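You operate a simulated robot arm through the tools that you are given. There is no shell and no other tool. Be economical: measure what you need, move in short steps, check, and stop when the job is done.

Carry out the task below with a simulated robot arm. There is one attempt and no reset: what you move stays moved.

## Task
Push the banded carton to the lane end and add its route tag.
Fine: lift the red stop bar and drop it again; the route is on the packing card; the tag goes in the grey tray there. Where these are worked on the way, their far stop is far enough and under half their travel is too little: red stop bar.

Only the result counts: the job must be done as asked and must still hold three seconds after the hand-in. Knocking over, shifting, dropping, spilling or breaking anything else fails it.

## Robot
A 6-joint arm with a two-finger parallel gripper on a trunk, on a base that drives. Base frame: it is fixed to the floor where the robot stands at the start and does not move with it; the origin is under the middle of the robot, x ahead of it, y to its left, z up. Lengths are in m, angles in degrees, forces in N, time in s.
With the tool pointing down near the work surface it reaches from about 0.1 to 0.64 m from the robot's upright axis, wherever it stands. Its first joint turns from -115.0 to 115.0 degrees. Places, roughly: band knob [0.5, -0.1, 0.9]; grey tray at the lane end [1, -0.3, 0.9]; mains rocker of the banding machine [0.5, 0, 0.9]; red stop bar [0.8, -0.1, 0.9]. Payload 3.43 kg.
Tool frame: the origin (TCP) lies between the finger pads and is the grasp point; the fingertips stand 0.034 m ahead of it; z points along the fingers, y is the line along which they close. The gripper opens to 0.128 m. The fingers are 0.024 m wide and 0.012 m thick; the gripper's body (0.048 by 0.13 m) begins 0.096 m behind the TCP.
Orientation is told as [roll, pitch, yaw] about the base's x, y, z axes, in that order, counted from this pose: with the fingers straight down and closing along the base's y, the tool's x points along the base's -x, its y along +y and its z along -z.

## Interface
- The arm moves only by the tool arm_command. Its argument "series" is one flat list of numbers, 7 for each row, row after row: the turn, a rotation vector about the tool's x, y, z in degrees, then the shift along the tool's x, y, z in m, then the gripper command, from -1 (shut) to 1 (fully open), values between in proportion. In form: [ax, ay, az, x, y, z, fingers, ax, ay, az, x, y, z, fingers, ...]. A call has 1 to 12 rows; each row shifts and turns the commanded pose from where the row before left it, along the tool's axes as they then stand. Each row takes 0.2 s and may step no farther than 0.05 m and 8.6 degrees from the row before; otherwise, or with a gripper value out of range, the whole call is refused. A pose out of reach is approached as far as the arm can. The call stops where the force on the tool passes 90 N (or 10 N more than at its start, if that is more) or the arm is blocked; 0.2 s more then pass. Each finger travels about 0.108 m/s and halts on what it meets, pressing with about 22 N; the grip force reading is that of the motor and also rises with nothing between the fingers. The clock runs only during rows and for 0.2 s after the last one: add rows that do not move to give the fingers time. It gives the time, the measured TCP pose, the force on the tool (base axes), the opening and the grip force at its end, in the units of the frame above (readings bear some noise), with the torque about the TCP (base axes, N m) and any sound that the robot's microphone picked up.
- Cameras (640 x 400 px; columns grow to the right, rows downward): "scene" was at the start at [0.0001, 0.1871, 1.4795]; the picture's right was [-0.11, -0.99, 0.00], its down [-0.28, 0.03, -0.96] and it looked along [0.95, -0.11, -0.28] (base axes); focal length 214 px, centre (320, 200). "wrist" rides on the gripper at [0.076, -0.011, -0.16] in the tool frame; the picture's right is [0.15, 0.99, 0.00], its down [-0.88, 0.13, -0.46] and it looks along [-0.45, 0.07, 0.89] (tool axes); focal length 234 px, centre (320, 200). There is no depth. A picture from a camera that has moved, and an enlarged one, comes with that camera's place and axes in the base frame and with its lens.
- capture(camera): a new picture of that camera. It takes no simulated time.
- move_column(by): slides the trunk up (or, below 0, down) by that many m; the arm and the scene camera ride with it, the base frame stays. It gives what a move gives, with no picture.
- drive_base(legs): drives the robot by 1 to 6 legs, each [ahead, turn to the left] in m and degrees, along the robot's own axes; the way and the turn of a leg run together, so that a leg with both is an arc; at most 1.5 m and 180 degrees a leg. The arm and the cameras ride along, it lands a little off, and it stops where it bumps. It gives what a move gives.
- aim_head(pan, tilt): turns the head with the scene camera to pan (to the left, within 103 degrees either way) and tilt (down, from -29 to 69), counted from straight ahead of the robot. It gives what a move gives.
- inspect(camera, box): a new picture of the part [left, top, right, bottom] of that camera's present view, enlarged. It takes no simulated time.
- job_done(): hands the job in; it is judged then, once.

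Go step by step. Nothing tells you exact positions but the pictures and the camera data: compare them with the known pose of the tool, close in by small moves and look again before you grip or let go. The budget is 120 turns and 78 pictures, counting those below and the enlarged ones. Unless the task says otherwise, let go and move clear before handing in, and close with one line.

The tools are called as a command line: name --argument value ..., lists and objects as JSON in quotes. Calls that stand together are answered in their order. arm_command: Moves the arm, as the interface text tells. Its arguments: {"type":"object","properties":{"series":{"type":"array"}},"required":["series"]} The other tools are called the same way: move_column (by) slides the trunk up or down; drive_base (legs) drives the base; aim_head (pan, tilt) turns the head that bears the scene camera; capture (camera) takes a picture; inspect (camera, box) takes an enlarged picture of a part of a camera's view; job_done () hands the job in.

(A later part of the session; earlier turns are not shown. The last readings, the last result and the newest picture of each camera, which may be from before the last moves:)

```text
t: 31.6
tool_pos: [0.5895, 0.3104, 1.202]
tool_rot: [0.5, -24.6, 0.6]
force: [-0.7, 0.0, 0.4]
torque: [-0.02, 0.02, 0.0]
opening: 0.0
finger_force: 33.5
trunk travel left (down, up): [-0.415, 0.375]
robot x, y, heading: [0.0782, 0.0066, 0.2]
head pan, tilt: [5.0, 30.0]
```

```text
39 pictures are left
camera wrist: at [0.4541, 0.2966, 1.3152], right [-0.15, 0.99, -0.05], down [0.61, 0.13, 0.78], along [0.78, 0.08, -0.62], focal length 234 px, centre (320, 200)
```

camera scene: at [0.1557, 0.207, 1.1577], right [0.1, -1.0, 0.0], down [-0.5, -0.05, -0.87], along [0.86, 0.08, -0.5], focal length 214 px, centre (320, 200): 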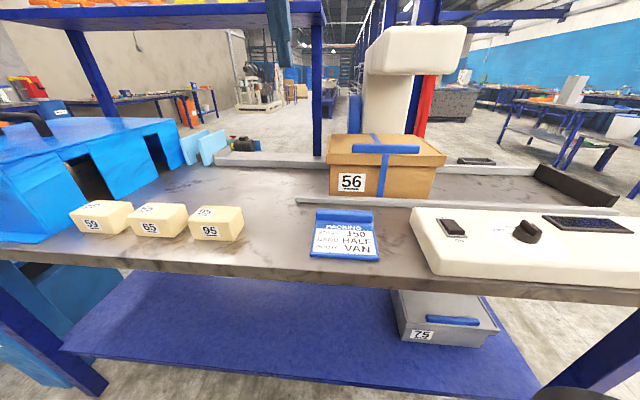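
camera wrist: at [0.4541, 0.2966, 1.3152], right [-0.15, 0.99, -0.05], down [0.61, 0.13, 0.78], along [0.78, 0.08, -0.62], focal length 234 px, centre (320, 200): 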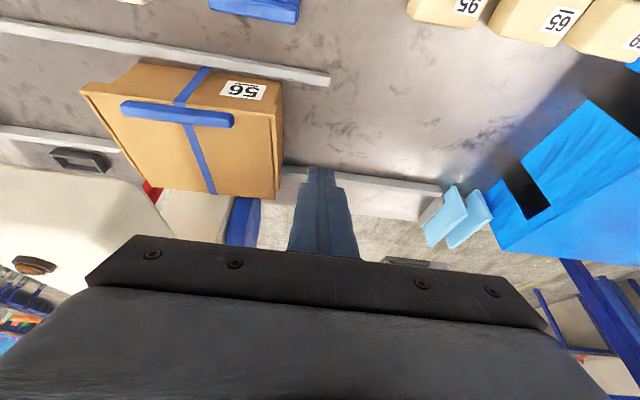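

The carton's left face is at y ≈ 0.24, spanning x 0.67–0.87. I'll descend left of it and lay the tool to about 60° so it passes under the banding head.

arm_command --series '[0, 0, 0, 0, 0, 0.047, -1, 0, 0, 0, 0, 0, 0.047, -1, 0, 0, 0, 0, 0, 0.047, -1, 0, 0, 0, 0, 0, 0.047, -1, 0, 0, 0, 0, 0, 0.047, -1, 0, -7, 0, 0, 0, 0.02, -1, 0, -7, 0, 0, 0, 0.02, -1, 0, -7, 0, 0, 0, 0, -1, 0, -7, 0, 0, 0, 0, -1, 0, -7, 0, 0, 0, 0, -1, 0, 0, 0, 0, 0, 0, -1]'

capture --camera "scene"

capture --camera "wrist"

```text
t: 34.0
tool_pos: [0.7075, 0.3145, 0.9514]
tool_rot: [1.0, -59.6, 0.0]
force: [1.3, 0.2, 0.3]
torque: [-0.02, 0.02, -0.01]
opening: 0.0002
finger_force: 33.3
trunk travel left (down, up): [-0.415, 0.375]
robot x, y, heading: [0.0759, 0.0021, 0.4]
head pan, tilt: [5.0, 30.0]
```

```text
38 pictures are left
camera scene: at [0.1557, 0.2071, 1.1577], right [0.1, -1.0, 0.0], down [-0.5, -0.05, -0.87], along [0.86, 0.08, -0.5], focal length 214 px, centre (320, 200)
```

scene: 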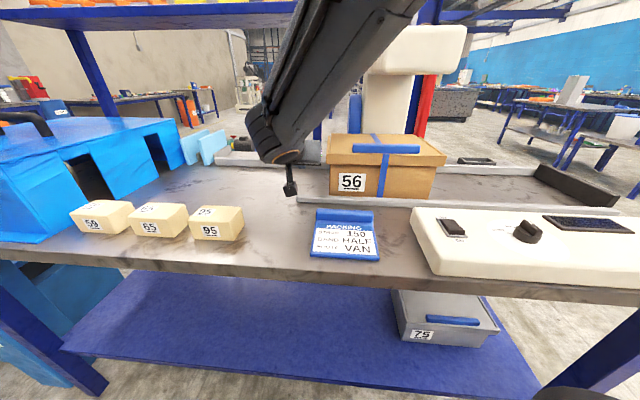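

```text
37 pictures are left
camera wrist: at [0.531, 0.3003, 0.9668], right [-0.09, 0.99, -0.12], down [0.05, 0.12, 0.99], along [0.99, 0.08, -0.06], focal length 234 px, centre (320, 200)
```

wrist: 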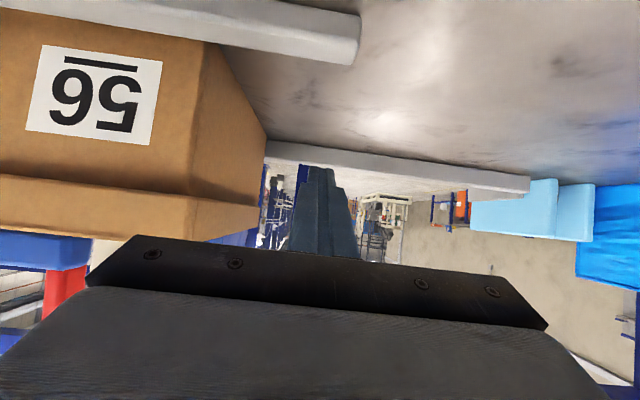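

The pusher is beside the carton. To keep the wrist camera clear of the panel knob I'll ease the tilt to about 50°, then start pushing toward -y.

arm_command --series '[0, 5, 0, 0, 0, 0, -1, 0, 5, 0, 0, -0.02, 0, -1, 0, 0, 0, 0, -0.03, 0, -1, 0, 0, 0, 0, -0.02, 0, -1, 0, 0, 0, 0, -0.02, 0, -1, 0, 0, 0, 0, -0.02, 0, -1]'

capture --camera "scene"

```text
t: 35.4
tool_pos: [0.7087, 0.2039, 0.9508]
tool_rot: [0.6, -49.6, 0.3]
force: [0.1, 0.4, -0.1]
torque: [-0.03, -0.02, 0.0]
opening: 0.0001
finger_force: 33.1
trunk travel left (down, up): [-0.415, 0.375]
robot x, y, heading: [0.0797, 0.0013, 0.5]
head pan, tilt: [5.0, 30.0]
```

```text
36 pictures are left
camera scene: at [0.1558, 0.2071, 1.1576], right [0.1, -1.0, 0.0], down [-0.5, -0.05, -0.87], along [0.86, 0.08, -0.5], focal length 214 px, centre (320, 200)
```

scene: 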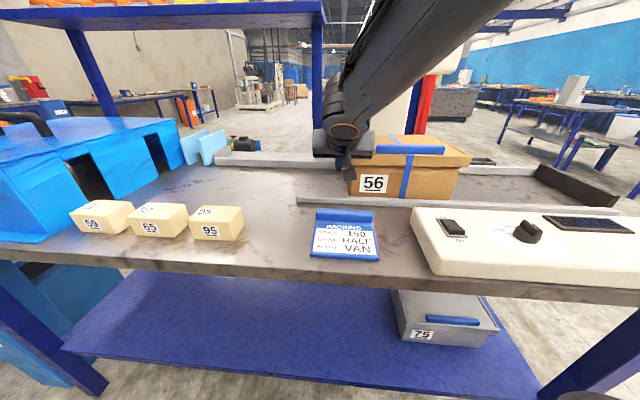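

The carton slides freely and stays square. I'll continue.

arm_command --series '[0, 0, 0, 0, -0.025, 0, -1, 0, 0, 0, 0, -0.025, 0, -1, 0, 0, 0, 0, -0.025, 0, -1, 0, 0, 0, 0, -0.025, 0, -1, 0, 0, 0, 0, -0.025, 0, -1]'

capture --camera "scene"

```text
t: 36.6
tool_pos: [0.7118, 0.0782, 0.9484]
tool_rot: [0.8, -49.5, 0.3]
force: [-0.1, 0.7, 0.2]
torque: [0.01, -0.03, 0.01]
opening: 0.0
finger_force: 33.6
trunk travel left (down, up): [-0.415, 0.375]
robot x, y, heading: [0.0787, 0.0028, 0.7]
head pan, tilt: [5.0, 30.0]
```

```text
35 pictures are left
camera scene: at [0.1557, 0.2071, 1.1577], right [0.1, -1.0, 0.0], down [-0.5, -0.05, -0.87], along [0.86, 0.08, -0.5], focal length 214 px, centre (320, 200)
```

scene: 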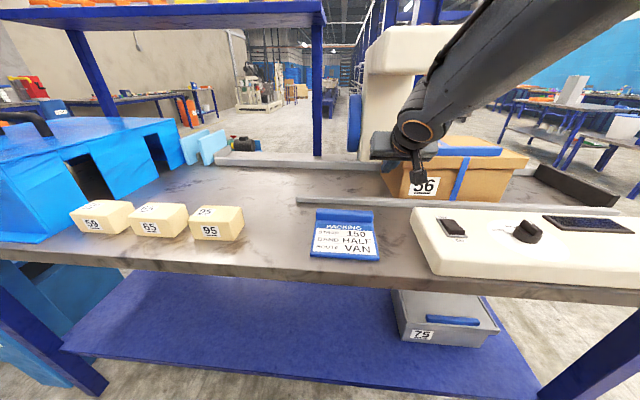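

arm_command --series '[0, 0, 0, 0, -0.025, 0, -1, 0, 0, 0, 0, -0.025, 0, -1, 0, 0, 0, 0, -0.025, 0, -1, 0, 0, 0, 0, -0.025, 0, -1, 0, 0, 0, 0, -0.025, 0, -1, 0, 0, 0, 0, -0.025, 0, -1, 0, 0, 0, 0, -0.025, 0, -1]'

aim_head --pan -15 --tilt 25

capture --camera "scene"

```text
t: 38.2
tool_pos: [0.7127, -0.0963, 0.9501]
tool_rot: [0.7, -49.5, 0.3]
force: [-0.3, -0.3, 0.7]
torque: [-0.03, 0.02, -0.01]
opening: 0.0
finger_force: 33.4
trunk travel left (down, up): [-0.415, 0.375]
robot x, y, heading: [0.0785, 0.0037, 0.6]
head pan, tilt: [5.0, 30.0]
```

```text
t: 39.0
tool_pos: [0.7138, -0.0956, 0.9493]
tool_rot: [0.8, -49.5, 0.2]
force: [0.0, -0.7, -0.1]
torque: [0.01, 0.0, 0.0]
opening: 0.0
finger_force: 33.0
trunk travel left (down, up): [-0.415, 0.375]
robot x, y, heading: [0.0755, 0.0007, 0.5]
head pan, tilt: [-15.0, 25.0]
```

```text
34 pictures are left
camera scene: at [0.1549, 0.1754, 1.1656], right [-0.25, -0.97, 0.0], down [-0.41, 0.11, -0.91], along [0.88, -0.23, -0.42], focal length 214 px, centre (320, 200)
```

scene: 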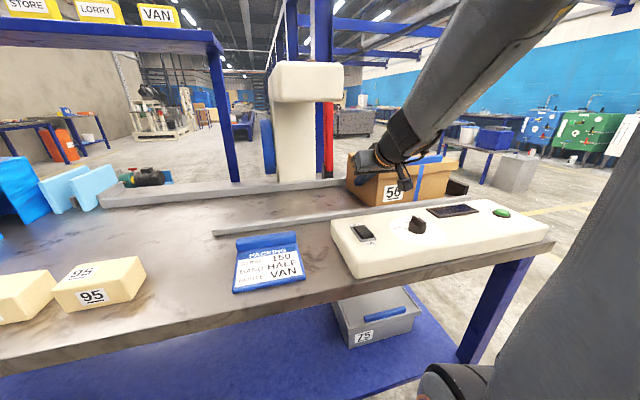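

Nearly there, so I'll push in small steps until the end stop is felt.

arm_command --series '[0, 0, 0, 0, -0.015, 0, -1, 0, 0, 0, 0, -0.015, 0, -1, 0, 0, 0, 0, -0.01, 0, -1]'

inspect --camera "scene" --box '[300, 110, 500, 235]'

```text
t: 39.8
tool_pos: [0.7129, -0.1362, 0.9485]
tool_rot: [0.7, -49.6, 0.3]
force: [0.7, 0.7, -0.2]
torque: [-0.03, 0.01, -0.04]
opening: 0.0
finger_force: 33.0
trunk travel left (down, up): [-0.415, 0.375]
robot x, y, heading: [0.077, 0.0066, 0.4]
head pan, tilt: [-15.0, 25.0]
```

```text
3.20 times, centred on (400, 172) of scene
camera zoom: at [0.1549, 0.1754, 1.1656], right [-0.25, -0.97, 0.0], down [-0.41, 0.11, -0.91], along [0.88, -0.23, -0.42], focal length 686 px, centre (64, 288)
```

zoom: 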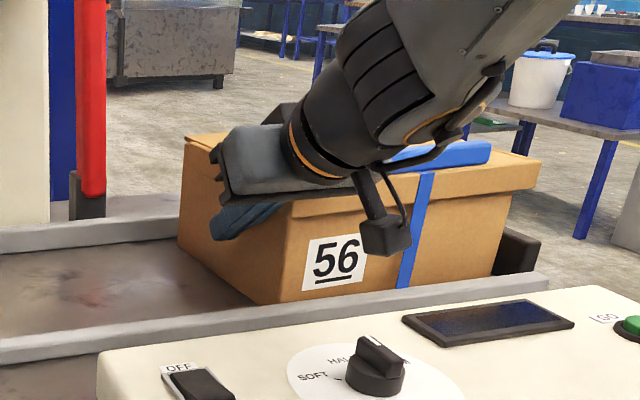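

arm_command --series '[0, 0, 0, 0, -0.008, 0, -1, 0, 0, 0, 0, -0.008, 0, -1, 0, 0, 0, 0, -0.006, 0, -1]'

inspect --camera "scene" --box '[300, 110, 500, 235]'

```text
t: 40.6
tool_pos: [0.715, -0.1514, 0.9479]
tool_rot: [0.9, -49.5, 0.9]
force: [3.4, 49.8, 9.2]
torque: [-1.11, 0.13, -0.07]
opening: 0.0
finger_force: 33.0
trunk travel left (down, up): [-0.415, 0.375]
robot x, y, heading: [0.0711, 0.0059, 1.0]
head pan, tilt: [-15.0, 25.0]
```

```text
3.20 times, centred on (400, 172) of scene
camera zoom: at [0.1538, 0.178, 1.1654], right [-0.24, -0.97, 0.0], down [-0.41, 0.1, -0.91], along [0.88, -0.22, -0.42], focal length 686 px, centre (64, 288)
```

zoom: 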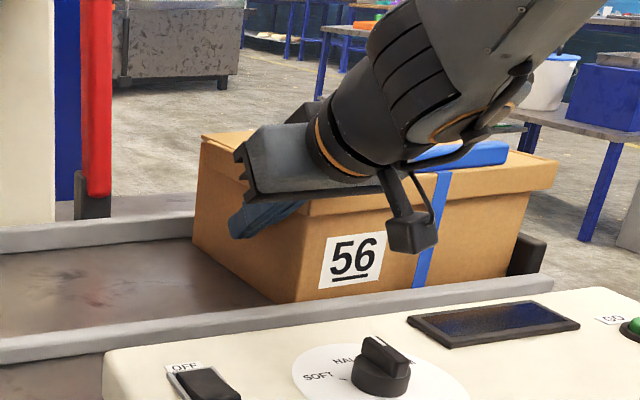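

The end stop is felt at 50 N, so the carton is at the lane end. I'll back off, rise, and line up with the upright bar, fingers part-open, to pull it down again.

arm_command --series '[0, 0, 0, 0, 0.015, 0, -1, 0, 0, 0, 0, 0.01, 0, -1, 0, 0, 0, -0.0312, 0, -0.0365, -1, 0, 0, 0, -0.0312, 0, -0.0365, -1, 0, 0, 0, -0.0312, 0, -0.0365, -1, 0, 0, 0, -0.0312, 0, -0.0365, -1, 0, -7, 0, 0, 0.02, 0, -0.2, 0, -7, 0, 0, 0.02, 0, -0.2, 0, -7, 0, 0, 0.02, 0, -0.2, 0, 0, 0, 0, 0, 0, -0.2]'

capture --camera "wrist"

capture --camera "scene"

```text
t: 42.8
tool_pos: [0.7222, -0.0919, 1.1324]
tool_rot: [1.4, -70.1, -0.4]
force: [-1.1, -0.8, 0.1]
torque: [0.02, -0.04, 0.0]
opening: 0.0512
finger_force: 0.0
out of reach, approached as far as the arm can: row 7, 8, 9
trunk travel left (down, up): [-0.415, 0.375]
robot x, y, heading: [0.0748, 0.0012, 0.4]
head pan, tilt: [-15.0, 25.0]
```

```text
31 pictures are left
camera wrist: at [0.5455, -0.1058, 1.1149], right [-0.07, 0.99, -0.13], down [-0.13, 0.12, 0.98], along [0.99, 0.08, 0.12], focal length 234 px, centre (320, 200)
```

wrist: 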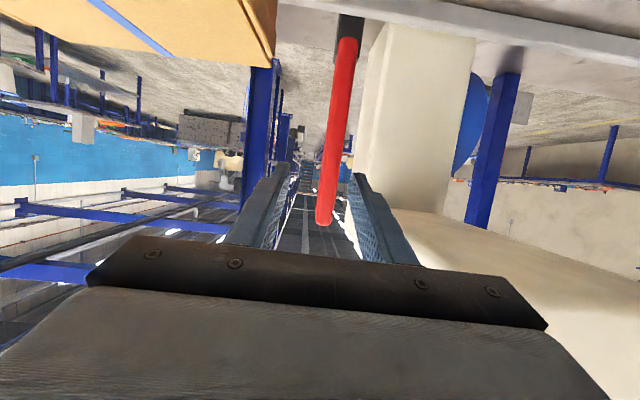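

```text
30 pictures are left
camera scene: at [0.1549, 0.1754, 1.1657], right [-0.25, -0.97, 0.0], down [-0.41, 0.11, -0.91], along [0.88, -0.23, -0.42], focal length 214 px, centre (320, 200)
```

scene: 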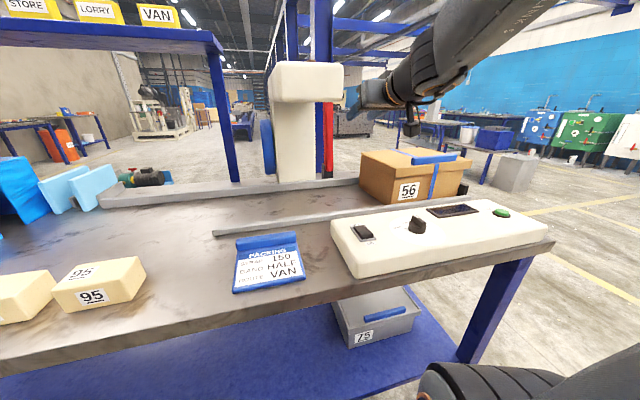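

The bar stands upright at about (0.93, -0.062), spanning z 0.93–1.20. I'll approach with the fingers straddling it, lower and flatter to stay under the banding head.

arm_command --series '[0, -5, 0, 0.0085, 0.015, 0.035, -0.2, 0, -5, 0, 0.009, 0.014, 0.0438, -0.2, 0, -5, 0, 0.005, 0, 0.0415, -0.2, 0, 0, 0, 0, 0, 0, -0.2]'

capture --camera "wrist"

```text
t: 43.8
tool_pos: [0.8321, -0.06, 1.0799]
tool_rot: [6.1, -85.5, -5.3]
force: [-0.2, 0.0, 0.1]
torque: [0.0, 0.02, 0.03]
opening: 0.0515
finger_force: 0.0
trunk travel left (down, up): [-0.415, 0.375]
robot x, y, heading: [0.0784, 0.0021, 0.5]
head pan, tilt: [-15.0, 25.0]
```

```text
29 pictures are left
camera wrist: at [0.6666, -0.0729, 1.0161], right [-0.03, 0.99, -0.14], down [-0.39, 0.12, 0.91], along [0.92, 0.08, 0.38], focal length 234 px, centre (320, 200)
```

wrist: 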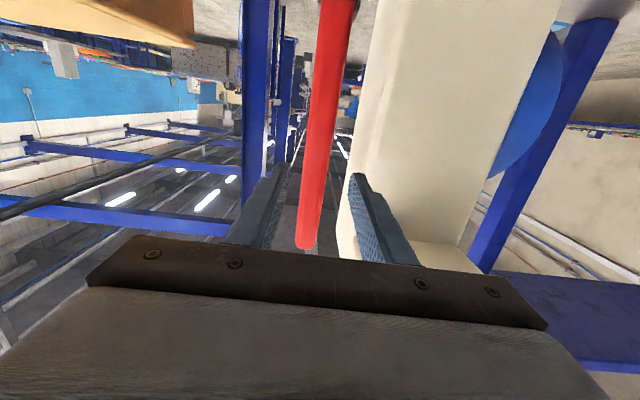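

arm_command --series '[0, 0, 0, -0.0035, 0.001, 0.045, -0.2, 0, 0, 0, -0.0035, 0.001, 0.045, -0.2, 0, 0, 0, 0, 0, 0, -0.2]'

capture --camera "wrist"

```text
t: 44.6
tool_pos: [0.9213, -0.0565, 1.0794]
tool_rot: [6.1, -85.5, -5.2]
force: [-0.1, 0.3, 0.4]
torque: [-0.01, -0.05, -0.03]
opening: 0.051
finger_force: 0.0
trunk travel left (down, up): [-0.415, 0.375]
robot x, y, heading: [0.0726, 0.0046, 0.7]
head pan, tilt: [-15.0, 25.0]
```

```text
28 pictures are left
camera wrist: at [0.7562, -0.0691, 1.0164], right [-0.03, 0.99, -0.14], down [-0.39, 0.12, 0.91], along [0.92, 0.08, 0.38], focal length 234 px, centre (320, 200)
```

wrist: 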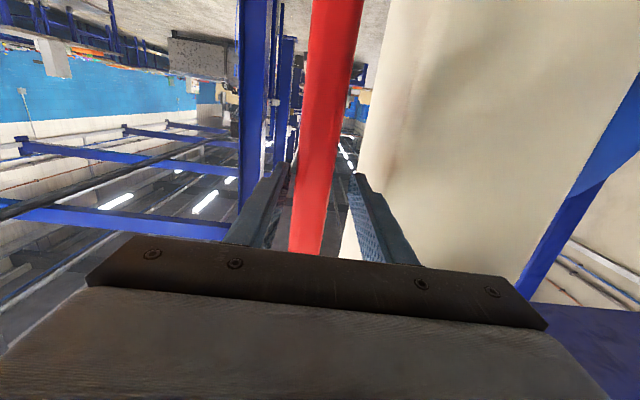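

The bar is between the fingers, so I'll close on it.

arm_command --series '[0, 0, 0, 0, 0, 0, -0.6, 0, 0, 0, 0, 0, 0, -1, 0, 0, 0, 0, 0, 0, -1]'

```text
t: 45.4
tool_pos: [0.9205, -0.0619, 1.0801]
tool_rot: [8.5, -85.5, -7.9]
force: [4.3, -47.0, 1.3]
torque: [-1.16, -0.49, -1.45]
opening: 0.0296
finger_force: 45.3
trunk travel left (down, up): [-0.415, 0.375]
robot x, y, heading: [0.0784, 0.0024, 0.4]
head pan, tilt: [-15.0, 25.0]
```

arm_command --series '[0, 0, 0, 0, -0.004, 0, -1, 0, 8, 0, 0.0038, 0, -0.0198, -1, 0, 8, 0, 0.0038, 0, -0.0198, -1]'

inspect --camera "scene" --box '[260, 50, 460, 200]'

```text
t: 46.2
tool_pos: [0.8812, -0.0613, 1.0813]
tool_rot: [1.4, -69.7, -0.6]
force: [7.9, -31.6, 27.5]
torque: [-1.28, -2.31, -0.98]
opening: 0.0299
finger_force: 44.9
trunk travel left (down, up): [-0.415, 0.375]
robot x, y, heading: [0.079, 0.005, 0.6]
head pan, tilt: [-15.0, 25.0]
```

```text
2.67 times, centred on (360, 125) of scene
camera zoom: at [0.1543, 0.1736, 1.1661], right [-0.25, -0.97, 0.0], down [-0.41, 0.11, -0.91], along [0.88, -0.23, -0.42], focal length 572 px, centre (213, 400)
```

zoom: 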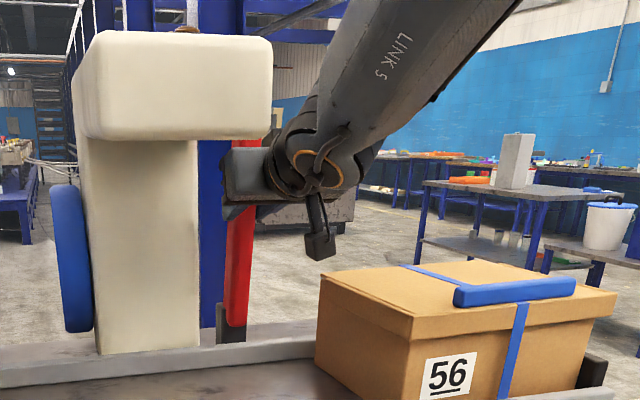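

arm_command --series '[0, 7, 0, 0.008, -0.002, -0.016, -1, 0, 7, 0, 0.006, 0, -0.017, -1, 0, 7, 0, 0.006, 0, -0.017, -1]'

inspect --camera "scene" --box '[260, 50, 460, 200]'

```text
t: 47.0
tool_pos: [0.8584, -0.0625, 1.0623]
tool_rot: [3.8, -58.8, -1.6]
force: [23.7, -21.5, -25.4]
torque: [-3.85, -2.04, -0.87]
opening: 0.0308
finger_force: 45.1
out of reach, approached as far as the arm can: row 1, 2
trunk travel left (down, up): [-0.415, 0.375]
robot x, y, heading: [0.0787, 0.0033, 0.2]
head pan, tilt: [-15.0, 25.0]
stopped in row 3: the force on the tool passed its limit at 162 N (the readings are from after the stop); the commanded pose is now the measured one
```

```text
2.67 times, centred on (360, 125) of scene
camera zoom: at [0.1586, 0.1734, 1.1656], right [-0.26, -0.97, 0.0], down [-0.41, 0.11, -0.91], along [0.88, -0.23, -0.42], focal length 572 px, centre (213, 400)
```

zoom: 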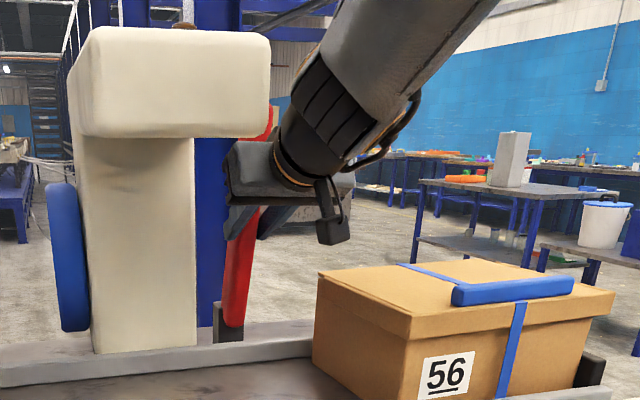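

The gripper body brushed the banding head's edge, so I'm stopping that; the bar is at about 62°. I'll release, withdraw downward and away, and then push the bar down from above instead.

arm_command --series '[0, 0, 0, 0, 0, 0, -0.3, 0, 0, 0, 0, 0, 0, -0.2, 0, 0, 0, 0.02, -0.002, -0.012, -0.2, 0, 0, 0, 0.0378, 0, -0.0238, -0.2, 0, 0, 0, 0.0378, 0, -0.0238, -0.2, 0, 0, 0, 0.02, 0, -0.02, -0.2]'

capture --camera "scene"

```text
t: 48.4
tool_pos: [0.7277, -0.0615, 1.0094]
tool_rot: [4.3, -59.2, -2.0]
force: [0.5, 0.4, -0.6]
torque: [-0.02, 0.0, 0.01]
opening: 0.0511
finger_force: 0.1
trunk travel left (down, up): [-0.415, 0.375]
robot x, y, heading: [0.0768, 0.0016, 0.5]
head pan, tilt: [-15.0, 25.0]
```

```text
25 pictures are left
camera scene: at [0.156, 0.1746, 1.1657], right [-0.25, -0.97, 0.0], down [-0.41, 0.11, -0.91], along [0.88, -0.23, -0.42], focal length 214 px, centre (320, 200)
```

scene: 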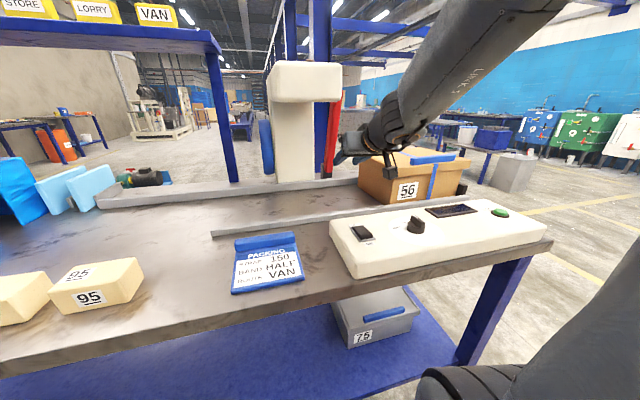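

The bar rests at about 65°, tip near (0.83, -0.06, 1.19). I'll close the fingers and go round to above the tip, staying clear on the right of the head.

arm_command --series '[0, 0, 0, 0, -0.03, 0, -1, 0, 0, 0, -0.036, 0, -0.0275, -1, 0, 0, 0, -0.036, 0, -0.0275, -1, 0, 0, 0, -0.036, 0, -0.0275, -1, 0, 0, 0, -0.036, 0, -0.0275, -1, 0, 0, 0, -0.036, 0, -0.0275, -1, 0, -6, 0, 0, 0, 0, -1, 0, -6, 0, 0, 0, 0, -1, 0, 0, 0, 0, 0, 0, -1]'

capture --camera "wrist"

```text
t: 50.4
tool_pos: [0.7246, -0.1098, 1.2346]
tool_rot: [7.0, -71.0, -4.8]
force: [1.2, 0.3, -0.3]
torque: [0.03, 0.01, -0.01]
opening: 0.0
finger_force: 21.9
out of reach, approached as far as the arm can: row 7, 8
trunk travel left (down, up): [-0.415, 0.375]
robot x, y, heading: [0.0743, 0.0005, 0.2]
head pan, tilt: [-15.0, 25.0]
```

```text
24 pictures are left
camera wrist: at [0.55, -0.1262, 1.2132], right [-0.08, 0.99, -0.1], down [-0.15, 0.09, 0.99], along [0.99, 0.09, 0.14], focal length 234 px, centre (320, 200)
```

wrist: 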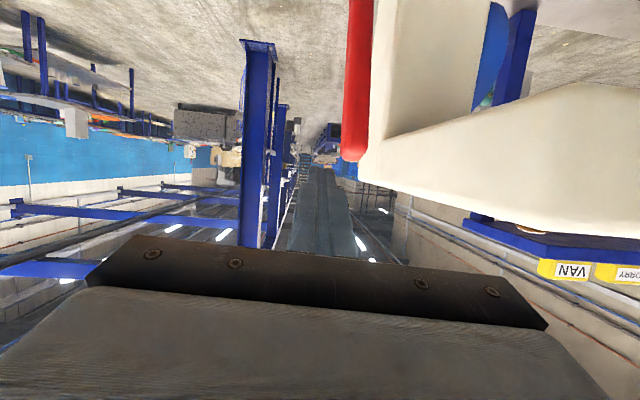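

arm_command --series '[0, 0, 0, -0.0197, 0, 0.0355, -1, 0, 0, 0, -0.0197, 0, 0.0355, -1, 0, 0, 0, -0.0197, 0, 0.0355, -1, 0, 0, 0, 0, 0.014, 0, -1, 0, 0, 0, 0, 0.014, 0, -1, 0, 0, 0, 0, 0, 0, -1]'

capture --camera "wrist"

```text
t: 51.8
tool_pos: [0.845, -0.0783, 1.2551]
tool_rot: [7.0, -71.0, -4.8]
force: [0.1, -0.7, -0.5]
torque: [-0.03, -0.02, -0.02]
opening: 0.0
finger_force: 22.1
trunk travel left (down, up): [-0.415, 0.375]
robot x, y, heading: [0.0777, 0.0017, 0.1]
head pan, tilt: [-15.0, 25.0]
```

```text
23 pictures are left
camera wrist: at [0.6691, -0.0945, 1.2344], right [-0.08, 0.99, -0.1], down [-0.15, 0.09, 0.98], along [0.99, 0.09, 0.14], focal length 234 px, centre (320, 200)
```

wrist: 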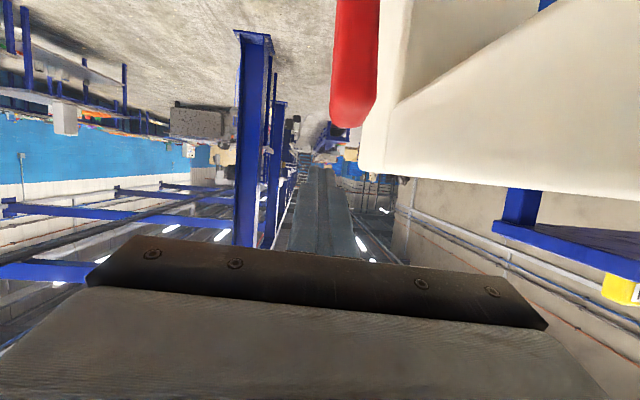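

The fingers are above the bar tip with about 1 cm overlap in y and no contact yet. I'll press down.

arm_command --series '[0, 0, 0, 0.025, 0, 0, -1, 0, 0, 0, 0.025, 0, 0, -1, 0, 0, 0, 0.025, 0, 0, -1, 0, 0, 0, 0.025, 0, -0.003, -1]'

inspect --camera "scene" --box '[260, 50, 460, 200]'

```text
t: 52.6
tool_pos: [0.8177, -0.0765, 1.2202]
tool_rot: [6.4, -73.7, -4.7]
force: [-7.8, 2.7, 23.6]
torque: [0.07, -0.54, 0.07]
opening: 0.0
finger_force: 21.7
trunk travel left (down, up): [-0.415, 0.375]
robot x, y, heading: [0.0772, -0.0002, 0.5]
head pan, tilt: [-15.0, 25.0]
stopped in row 3: the force on the tool passed its limit at 104 N (the readings are from after the stop); the commanded pose is now the measured one
```

```text
2.67 times, centred on (360, 125) of scene
camera zoom: at [0.154, 0.1748, 1.1656], right [-0.25, -0.97, 0.0], down [-0.41, 0.11, -0.91], along [0.88, -0.23, -0.42], focal length 572 px, centre (213, 400)
```

zoom: 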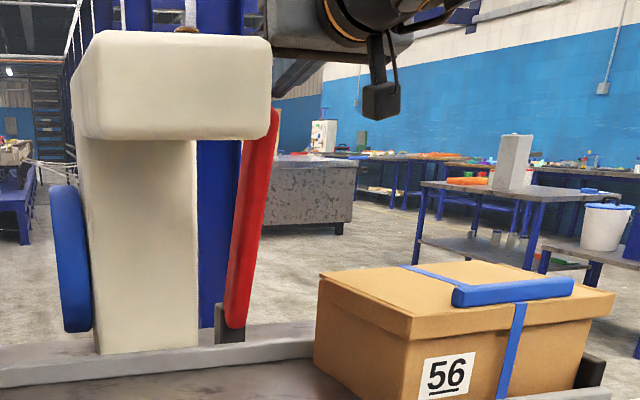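

The gripper body caught the head's top right edge before the finger reached the bar. I'll back off up and to the right, then yaw the tool about 34° so the body stays to the right of the head.

arm_command --series '[0, 0, 0, -0.0288, -0.02, -0.0084, -1, -8.04, 0, -2.6, 0, 0, 0, -1, -8.04, 0, -2.6, 0, 0, 0, -1, -8.04, 0, -2.6, 0, 0, 0, -1, -8.04, 0, -2.6, 0, 0, 0, -1, 0, 0, 0, 0, 0, 0, -1]'

capture --camera "wrist"

```text
t: 54.0
tool_pos: [0.8206, -0.0984, 1.2433]
tool_rot: [3.2, -74.1, 32.3]
force: [-0.5, 0.3, -0.3]
torque: [0.03, 0.0, -0.04]
opening: 0.0001
finger_force: 21.9
trunk travel left (down, up): [-0.415, 0.375]
robot x, y, heading: [0.0759, 0.0042, 0.4]
head pan, tilt: [-15.0, 25.0]
```

```text
21 pictures are left
camera wrist: at [0.6849, -0.2081, 1.2145], right [-0.61, 0.79, -0.13], down [-0.23, -0.02, 0.97], along [0.76, 0.62, 0.19], focal length 234 px, centre (320, 200)
```

wrist: 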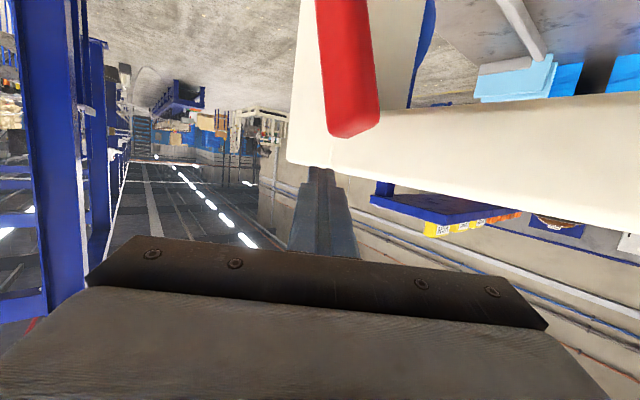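

arm_command --series '[0, 0, 0, -0.0074, 0.0157, 0.0265, -1, 0, 0, 0, 0.025, 0.003, 0.002, -1, 0, 0, 0, 0.025, 0.003, 0.002, -1, 0, 0, 0, 0.025, 0.003, 0.002, -1]'

inspect --camera "scene" --box '[260, 50, 460, 200]'

```text
t: 54.8
tool_pos: [0.8155, -0.0696, 1.2187]
tool_rot: [-1.5, -76.2, 36.6]
force: [-9.5, -2.5, 25.4]
torque: [0.34, -0.55, -0.06]
opening: 0.0
finger_force: 22.0
trunk travel left (down, up): [-0.415, 0.375]
robot x, y, heading: [0.0781, 0.0042, 0.0]
head pan, tilt: [-15.0, 25.0]
stopped in row 4: the force on the tool passed its limit at 102 N (the readings are from after the stop); the commanded pose is now the measured one
```

```text
2.67 times, centred on (360, 125) of scene
camera zoom: at [0.154, 0.1744, 1.1657], right [-0.26, -0.97, 0.0], down [-0.41, 0.11, -0.91], along [0.88, -0.23, -0.42], focal length 572 px, centre (213, 400)
```

zoom: 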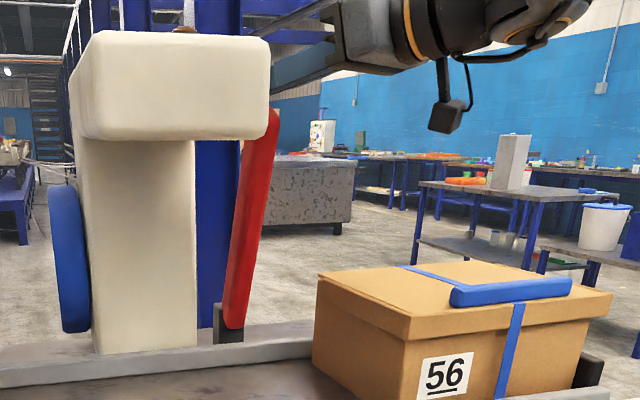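

The fingertip was on the bar tip, but pushing down on so steep a bar is nearly axial and it won't turn. I'll go back to gripping it low and level, below the head, and pull it straight back.

arm_command --series '[0, 0, 0, -0.029, 0, -0.008, -1, 0, 0, 0, 0, -0.006, -0.041, -1, 8.04, 0, 2.4, 0, 0, 0, -1, 8.04, 0, 2.4, 0, 0, 0, -1, 8.04, 0, 2.4, 0, 0, 0, -1, 8.04, 0, 2.4, 0, 0, 0, -1, 0, 0, 0, 0.042, 0, -0.0082, -1, 0, 0, 0, 0.042, 0, -0.0082, -0.2, 0, 0, 0, 0.042, 0, -0.0082, -0.2, 0, 0, 0, 0, 0, 0, -0.2]'

capture --camera "wrist"

```text
t: 57.0
tool_pos: [0.7334, -0.0977, 1.1357]
tool_rot: [4.5, -75.3, -2.9]
force: [-0.6, -0.2, 0.6]
torque: [0.04, 0.02, -0.01]
opening: 0.0511
finger_force: 0.1
trunk travel left (down, up): [-0.415, 0.375]
robot x, y, heading: [0.0752, 0.0042, 0.1]
head pan, tilt: [-15.0, 25.0]
```

```text
19 pictures are left
camera wrist: at [0.5598, -0.1128, 1.1032], right [-0.06, 0.99, -0.12], down [-0.22, 0.1, 0.97], along [0.97, 0.09, 0.21], focal length 234 px, centre (320, 200)
```

wrist: 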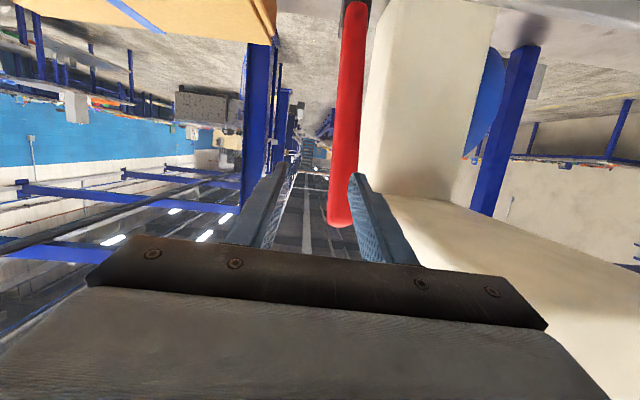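

arm_command --series '[0, -4, 0, 0.0334, 0.018, 0.0297, -0.2, 0, -4, 0, 0.035, 0.018, 0.027, -0.2, 0, -4, 0, -0.004, 0, 0.03, -0.2, 0, 0, 0, -0.002, 0, 0.036, -0.2, 0, 0, 0, -0.002, 0, 0.036, -0.2, 0, 0, 0, 0, 0, 0, -0.2]'

capture --camera "wrist"

```text
t: 58.4
tool_pos: [0.8731, -0.0584, 1.0591]
tool_rot: [23.7, -87.1, -22.1]
force: [-0.2, 0.3, 0.4]
torque: [0.0, 0.0, 0.01]
opening: 0.0513
finger_force: 0.1
trunk travel left (down, up): [-0.415, 0.375]
robot x, y, heading: [0.0755, 0.0038, 0.2]
head pan, tilt: [-15.0, 25.0]
```

```text
18 pictures are left
camera wrist: at [0.7098, -0.0721, 0.991], right [-0.03, 0.99, -0.13], down [-0.42, 0.1, 0.9], along [0.91, 0.08, 0.41], focal length 234 px, centre (320, 200)
```

wrist: 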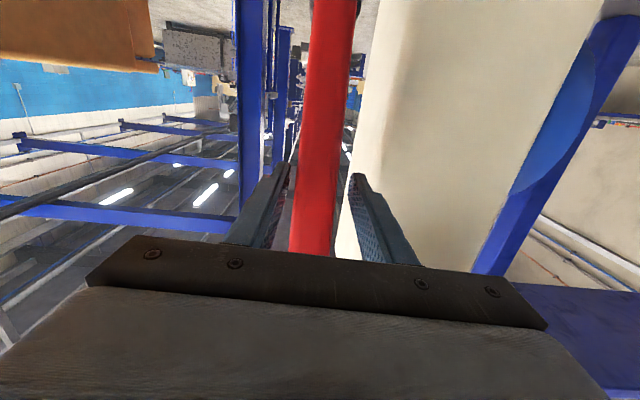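

arm_command --series '[0, 0, 0, 0, -0.002, 0, -0.6, 0, 0, 0, 0, 0, 0, -1, 0, 0, 0, 0, 0, 0, -1, 0, 0, 0, 0.0048, 0, -0.011, -1, 0, 0, 0, 0.0052, 0, -0.0105, -1, 0, 0, 0, 0.006, 0, -0.01, -1]'

```text
t: 59.8
tool_pos: [0.8425, -0.0619, 1.0484]
tool_rot: [28.9, -87.2, -27.5]
force: [15.4, -38.3, 13.8]
torque: [-1.88, -3.13, -2.72]
opening: 0.0311
finger_force: 44.9
trunk travel left (down, up): [-0.415, 0.375]
robot x, y, heading: [0.0743, 0.0036, 0.2]
head pan, tilt: [-15.0, 25.0]
```

arm_command --series '[0, 2, 0, 0.0065, -0.003, -0.0095, -1, 0, 2, 0, 0.0075, 0, -0.009, -1, 0, 2, 0, 0.008, 0, -0.009, -1, 0, 2, 0, 0.0085, 0, -0.0085, -1]'

inspect --camera "scene" --box '[260, 50, 460, 200]'

```text
t: 60.8
tool_pos: [0.8055, -0.0621, 1.0181]
tool_rot: [6.9, -79.3, -5.2]
force: [48.0, -32.6, 0.3]
torque: [-1.72, -5.05, -2.03]
opening: 0.032
finger_force: 45.0
trunk travel left (down, up): [-0.415, 0.375]
robot x, y, heading: [0.0728, -0.0001, 0.2]
head pan, tilt: [-15.0, 25.0]
```

```text
2.67 times, centred on (360, 125) of scene
camera zoom: at [0.1581, 0.1726, 1.1656], right [-0.26, -0.97, 0.0], down [-0.41, 0.11, -0.91], along [0.88, -0.23, -0.42], focal length 572 px, centre (213, 400)
```

zoom: 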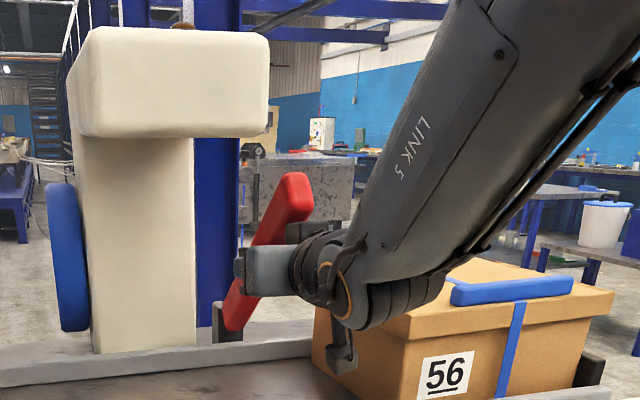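

The bar is down to about 42°, and its lever is long enough now. I'll release, move round to above the tip, and press it down.

arm_command --series '[0, 0, 0, 0, 0, 0, -0.3, 0, 0, 0, 0, 0, 0, -0.2, 0, 0, 0, 0.0214, 0, -0.0315, -0.2, 0, 0, 0, 0.0214, 0, -0.0315, -0.2, 0, 0, 0, 0, -0.016, 0, -1, 0, 0, 0, 0, -0.016, 0, -1, 0, 0, 0, -0.042, 0, -0.0076, -1, 0, 0, 0, -0.042, 0, -0.0076, -1, 0, 0, 0, -0.042, 0, -0.0076, -1, 0, 0, 0, -0.042, 0, -0.0076, -1, 0, 0, 0, 0, 0, 0, -1]'

capture --camera "wrist"

```text
t: 63.2
tool_pos: [0.7362, -0.0994, 1.1578]
tool_rot: [6.3, -79.4, -4.5]
force: [-0.1, 0.0, 0.0]
torque: [-0.03, -0.04, -0.03]
opening: 0.0
finger_force: 22.2
trunk travel left (down, up): [-0.415, 0.375]
robot x, y, heading: [0.0773, -0.0029, 0.3]
head pan, tilt: [-15.0, 25.0]
```

```text
16 pictures are left
camera wrist: at [0.5657, -0.1136, 1.113], right [-0.05, 0.99, -0.12], down [-0.29, 0.1, 0.95], along [0.96, 0.09, 0.28], focal length 234 px, centre (320, 200)
```

wrist: 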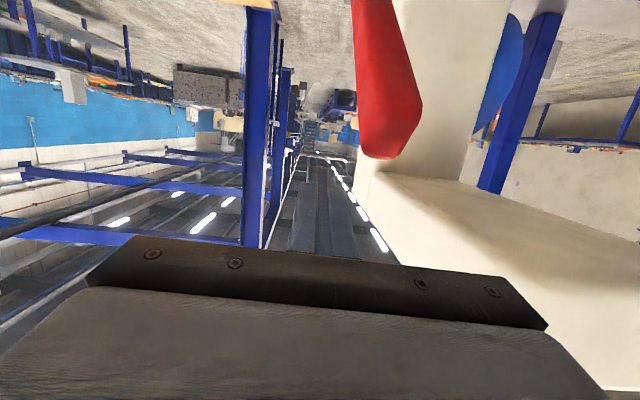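

arm_command --series '[0, 0, 0, 0, 0.021, 0, -1, 0, 0, 0, 0.03, 0, 0.003, -1, 0, 0, 0, 0.03, 0, 0.003, -1, 0, 0, 0, 0.03, 0, 0.003, -1]'

inspect --camera "scene" --box '[260, 80, 460, 230]'

```text
t: 64.0
tool_pos: [0.7265, -0.0761, 1.1313]
tool_rot: [6.7, -81.5, -4.9]
force: [-35.8, 0.6, 33.2]
torque: [0.15, 0.73, 0.16]
opening: 0.0002
finger_force: 21.8
trunk travel left (down, up): [-0.415, 0.375]
robot x, y, heading: [0.0772, 0.0012, 0.1]
head pan, tilt: [-15.0, 25.0]
stopped in row 3: the force on the tool passed its limit at 106 N (the readings are from after the stop); the commanded pose is now the measured one
```

```text
2.67 times, centred on (360, 155) of scene
camera zoom: at [0.1521, 0.174, 1.166], right [-0.26, -0.97, 0.0], down [-0.41, 0.11, -0.91], along [0.88, -0.23, -0.42], focal length 572 px, centre (213, 320)
```

zoom: 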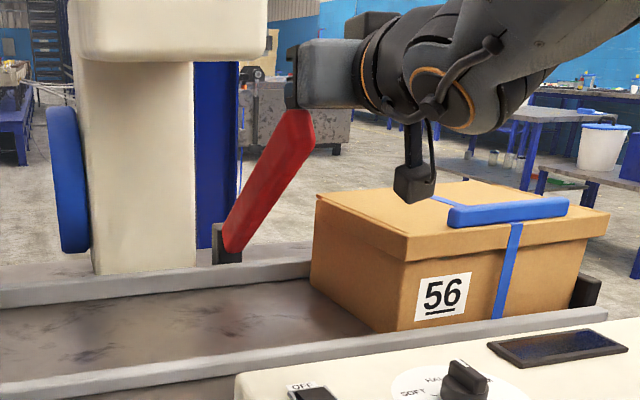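

The reaction is along the bar's axis: the tip sticks to the finger, so I must follow the arc down and back rather than straight down. I'll continue that way, easing the pitch.

arm_command --series '[0, 6, 0, 0.0299, 0, -0.0162, -1, 0, 6, 0, 0.033, 0, -0.0089, -1, 0, 6, 0, 0.0341, 0, -0.0012, -1]'

inspect --camera "scene" --box '[260, 80, 460, 230]'

```text
t: 64.8
tool_pos: [0.7, -0.0772, 1.0229]
tool_rot: [2.6, -61.6, -0.6]
force: [-0.6, -0.7, 0.3]
torque: [0.04, 0.13, 0.0]
opening: 0.0
finger_force: 21.5
out of reach, approached as far as the arm can: row 2
trunk travel left (down, up): [-0.415, 0.375]
robot x, y, heading: [0.0805, 0.0034, 0.1]
head pan, tilt: [-15.0, 25.0]
```

```text
2.67 times, centred on (360, 155) of scene
camera zoom: at [0.1655, 0.1739, 1.1657], right [-0.26, -0.97, 0.0], down [-0.42, 0.11, -0.9], along [0.87, -0.23, -0.43], focal length 572 px, centre (213, 320)
```

zoom: 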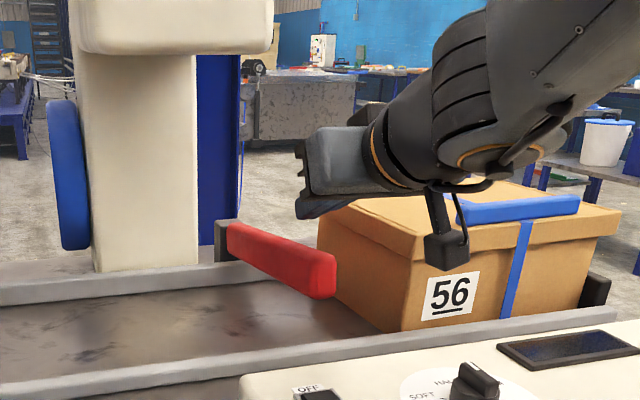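

The bar has dropped. I'll press lightly on top to confirm it is fully down.

arm_command --series '[0, 0, 0, 0.0176, 0, 0.0095, -1, 0, 0, 0, 0.0132, 0, 0.007, -1, 0, 0, 0, 0.0088, 0, 0.0047, -1, 0, 0, 0, 0.0088, 0, 0.0047, -1]'

inspect --camera "scene" --box '[260, 80, 460, 230]'

```text
t: 65.8
tool_pos: [0.6856, -0.0763, 0.9773]
tool_rot: [2.3, -62.8, -0.4]
force: [0.4, 0.3, 0.0]
torque: [-0.02, -0.03, 0.01]
opening: 0.0001
finger_force: 22.0
trunk travel left (down, up): [-0.415, 0.375]
robot x, y, heading: [0.0734, 0.0002, -0.2]
head pan, tilt: [-15.0, 25.0]
```

```text
2.67 times, centred on (360, 155) of scene
camera zoom: at [0.1551, 0.174, 1.1657], right [-0.26, -0.97, 0.0], down [-0.41, 0.11, -0.91], along [0.88, -0.23, -0.42], focal length 572 px, centre (213, 320)
```

zoom: 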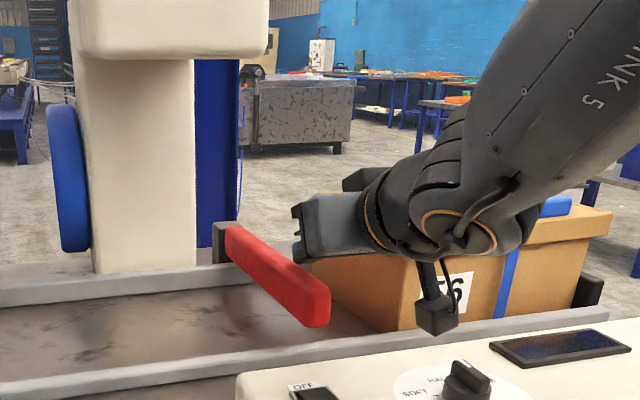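

arm_command --series '[0, 0, 0, 0.0088, 0, 0.0047, -1, 0, 0, 0, 0.0088, 0, 0.0047, -1]'

```text
t: 66.4
tool_pos: [0.6872, -0.077, 0.9657]
tool_rot: [2.2, -63.5, -0.3]
force: [-18.7, -1.2, 42.2]
torque: [-0.01, -0.56, -0.08]
opening: 0.0
finger_force: 21.5
trunk travel left (down, up): [-0.415, 0.375]
robot x, y, heading: [0.0776, 0.0034, 0.0]
head pan, tilt: [-15.0, 25.0]
```

The bar is firmly seated (42 N). I'll retreat up and back, then raise the trunk for the tag shelf.

arm_command --series '[0, 0, 0, -0.0358, -0.01, -0.0178, -1, 0, 0, 0, -0.0358, -0.01, -0.0178, -1, 0, 0, 0, -0.0358, -0.01, -0.0178, -1, 0, 0, 0, -0.0358, 0, -0.0178, -1, 0, 8, 0, 0, 0, -0.01, -1, 0, 8, 0, 0, 0, -0.01, -1, 0, 8, 0, 0, 0, -0.01, -1, 0, 8, 0, 0, 0, -0.01, -1, 0, 8, 0, 0.03, 0, -0.02, -1, 0, 0, 0, 0.04, 0, -0.02, -1]'

drive_base --legs '[[-0.35, 0]]'

move_column --by 0.35

capture --camera "scene"

```text
t: 68.6
tool_pos: [0.5909, -0.1188, 1.1449]
tool_rot: [1.2, -22.7, 1.2]
force: [0.0, 0.8, -0.6]
torque: [0.0, 0.02, 0.01]
opening: 0.0002
finger_force: 22.1
out of reach, approached as far as the arm can: row 3, 4
trunk travel left (down, up): [-0.415, 0.375]
robot x, y, heading: [0.0749, 0.0023, 0.2]
head pan, tilt: [-15.0, 25.0]
```

```text
t: 70.9
tool_pos: [0.2352, -0.1169, 1.1447]
tool_rot: [1.1, -22.8, 1.7]
force: [-0.9, 0.0, 0.1]
torque: [0.01, 0.01, 0.0]
opening: 0.0
finger_force: 22.1
trunk travel left (down, up): [-0.415, 0.375]
robot x, y, heading: [-0.2803, 0.0001, 0.8]
head pan, tilt: [-15.0, 25.0]
```

```text
t: 74.3
tool_pos: [0.236, -0.1172, 1.4953]
tool_rot: [1.0, -22.7, 1.6]
force: [-0.9, 0.5, 0.5]
torque: [-0.03, -0.01, 0.02]
opening: 0.0002
finger_force: 21.9
trunk travel left (down, up): [-0.765, 0.025]
robot x, y, heading: [-0.2795, -0.0005, 0.7]
head pan, tilt: [-15.0, 25.0]
```

```text
12 pictures are left
camera scene: at [-0.2991, 0.1718, 1.5156], right [-0.25, -0.97, 0.0], down [-0.41, 0.11, -0.91], along [0.88, -0.23, -0.42], focal length 214 px, centre (320, 200)
```

scene: 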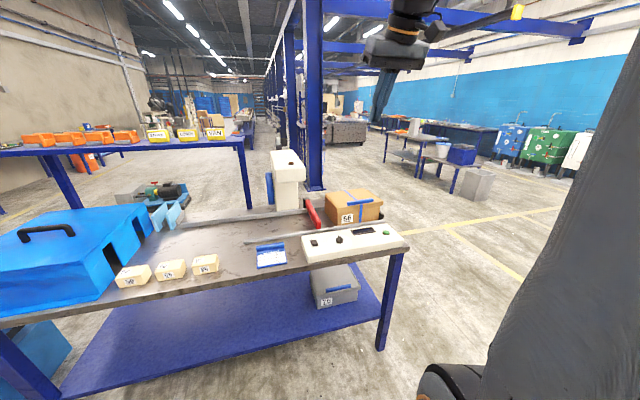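

The bar is down and the carton is at the lane end, both visible from here. Triangulating again puts the VAN tag at about (0.90, 0.396, 1.365), so I'll shift the robot left to stand in front of it.

drive_base --legs '[[0, 60], [0.42, 0], [0, -60], [0.14, 0]]'

```text
t: 83.0
tool_pos: [0.5833, 0.2625, 1.4952]
tool_rot: [1.1, -22.8, 3.7]
force: [-0.7, -0.4, 0.6]
torque: [0.02, -0.04, -0.01]
opening: 0.0
finger_force: 22.2
trunk travel left (down, up): [-0.765, 0.025]
robot x, y, heading: [0.0631, 0.3597, 2.4]
head pan, tilt: [-15.0, 25.0]
```

arm_command --series '[0, 0, 0, 0, 0.045, 0, 0.8, 0, 0, 0, 0, 0.045, 0, 0.8, 0, 0, 0, -0.0225, 0.045, 0.035, 0.8, 0, 0, 0, -0.0225, 0, 0.035, 0.8, 0, 0, 0, -0.0225, 0, 0.035, 0.8, 0, 0, 0, -0.0225, 0, 0.035, 0.8, 0, -8.2, 0, 0, 0, 0, 0.8, 0, -8.2, 0, 0, 0, 0, 0.8, 0, -8.2, 0, 0, 0, 0, 0.8, 0, -8.2, 0, 0, 0, 0, 0.8, 0, -8.2, 0, 0, 0, 0, 0.8, 0, -8.2, 0, 0, 0, 0, 0.8]'

capture --camera "wrist"

```text
refused: row 3 steps farther than a row can; nothing moved
```

```text
11 pictures are left
camera wrist: at [0.4526, 0.2392, 1.6128], right [-0.2, 0.98, -0.04], down [0.62, 0.16, 0.76], along [0.75, 0.13, -0.64], focal length 234 px, centre (320, 200)
```

wrist: 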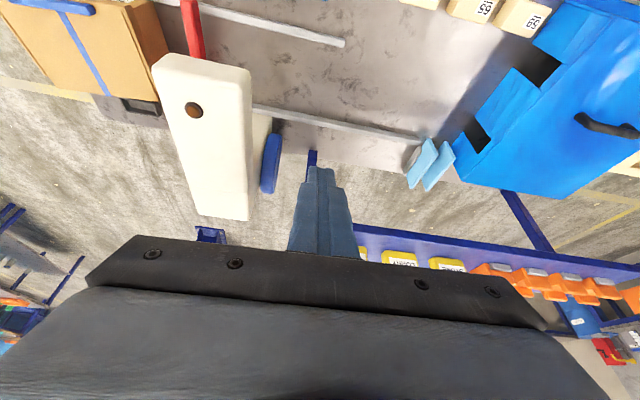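

arm_command --series '[0, 0, 0, 0, 0.049, 0, 0.8, 0, 0, 0, 0, 0.049, 0, 0.8, 0, 0, 0, 0, 0.037, 0, 0.8, 0, 0, 0, -0.03, 0, 0.038, 0.8, 0, 0, 0, -0.03, 0, 0.038, 0.8, 0, 0, 0, -0.03, 0, 0.038, 0.8, 0, -8.2, 0, 0, 0, 0, 0.8, 0, -8.2, 0, 0, 0, 0, 0.8, 0, -8.2, 0, 0, 0, 0, 0.8, 0, -8.2, 0, 0, 0, 0, 0.8, 0, -8.2, 0, 0, 0, 0, 0.8, 0, -8.2, 0, 0, 0, 0, 0.8]'

```text
t: 85.6
tool_pos: [0.7001, 0.4066, 1.4277]
tool_rot: [3.4, -72.0, 0.9]
force: [0.8, -0.2, 0.3]
torque: [0.0, -0.03, 0.02]
opening: 0.1151
finger_force: 0.1
trunk travel left (down, up): [-0.765, 0.025]
robot x, y, heading: [0.0666, 0.3572, 2.6]
head pan, tilt: [-15.0, 25.0]
```

capture --camera "wrist"

```text
10 pictures are left
camera wrist: at [0.5263, 0.3843, 1.4038], right [-0.12, 0.99, -0.12], down [-0.17, 0.1, 0.98], along [0.98, 0.13, 0.16], focal length 234 px, centre (320, 200)
```

wrist: 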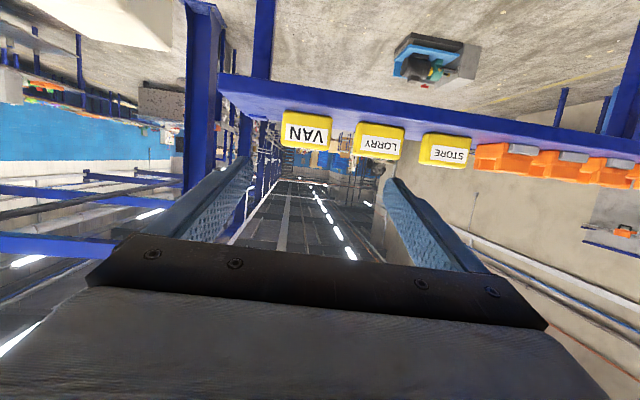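

The VAN tag is at y 0.36–0.44, z 1.33–1.39, with a gap of about 3 cm to LORRY. I'll straighten the yaw, set the opening to 0.10 and approach to just in front of it.

arm_command --series '[4.2, 0, 1.3, 0, -0.0075, 0, 0.56, 0, -8, 0, 0, 0, 0, 0.56, 0, 0, 0, 0.0146, 0, 0.0364, 0.56, 0, 0, 0, 0.0146, 0, 0.0364, 0.56, 0, 0, 0, 0.0146, 0, 0.0364, 0.56, 0, 0, 0, 0, 0, 0, 0.56]'

capture --camera "wrist"

```text
t: 87.0
tool_pos: [0.8011, 0.4006, 1.3621]
tool_rot: [5.5, -79.9, -5.8]
force: [-0.7, -0.6, -0.6]
torque: [-0.01, -0.03, 0.03]
opening: 0.0997
finger_force: 0.1
trunk travel left (down, up): [-0.765, 0.025]
robot x, y, heading: [0.0651, 0.3614, 2.5]
head pan, tilt: [-15.0, 25.0]
```

```text
9 pictures are left
camera wrist: at [0.6297, 0.391, 1.3158], right [-0.02, 0.99, -0.13], down [-0.29, 0.12, 0.95], along [0.96, 0.06, 0.29], focal length 234 px, centre (320, 200)
```

wrist: 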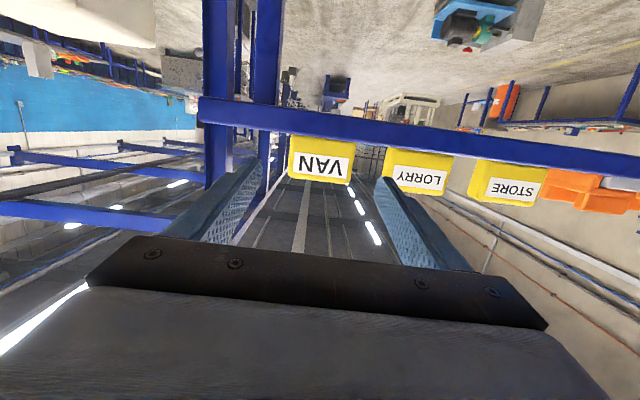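

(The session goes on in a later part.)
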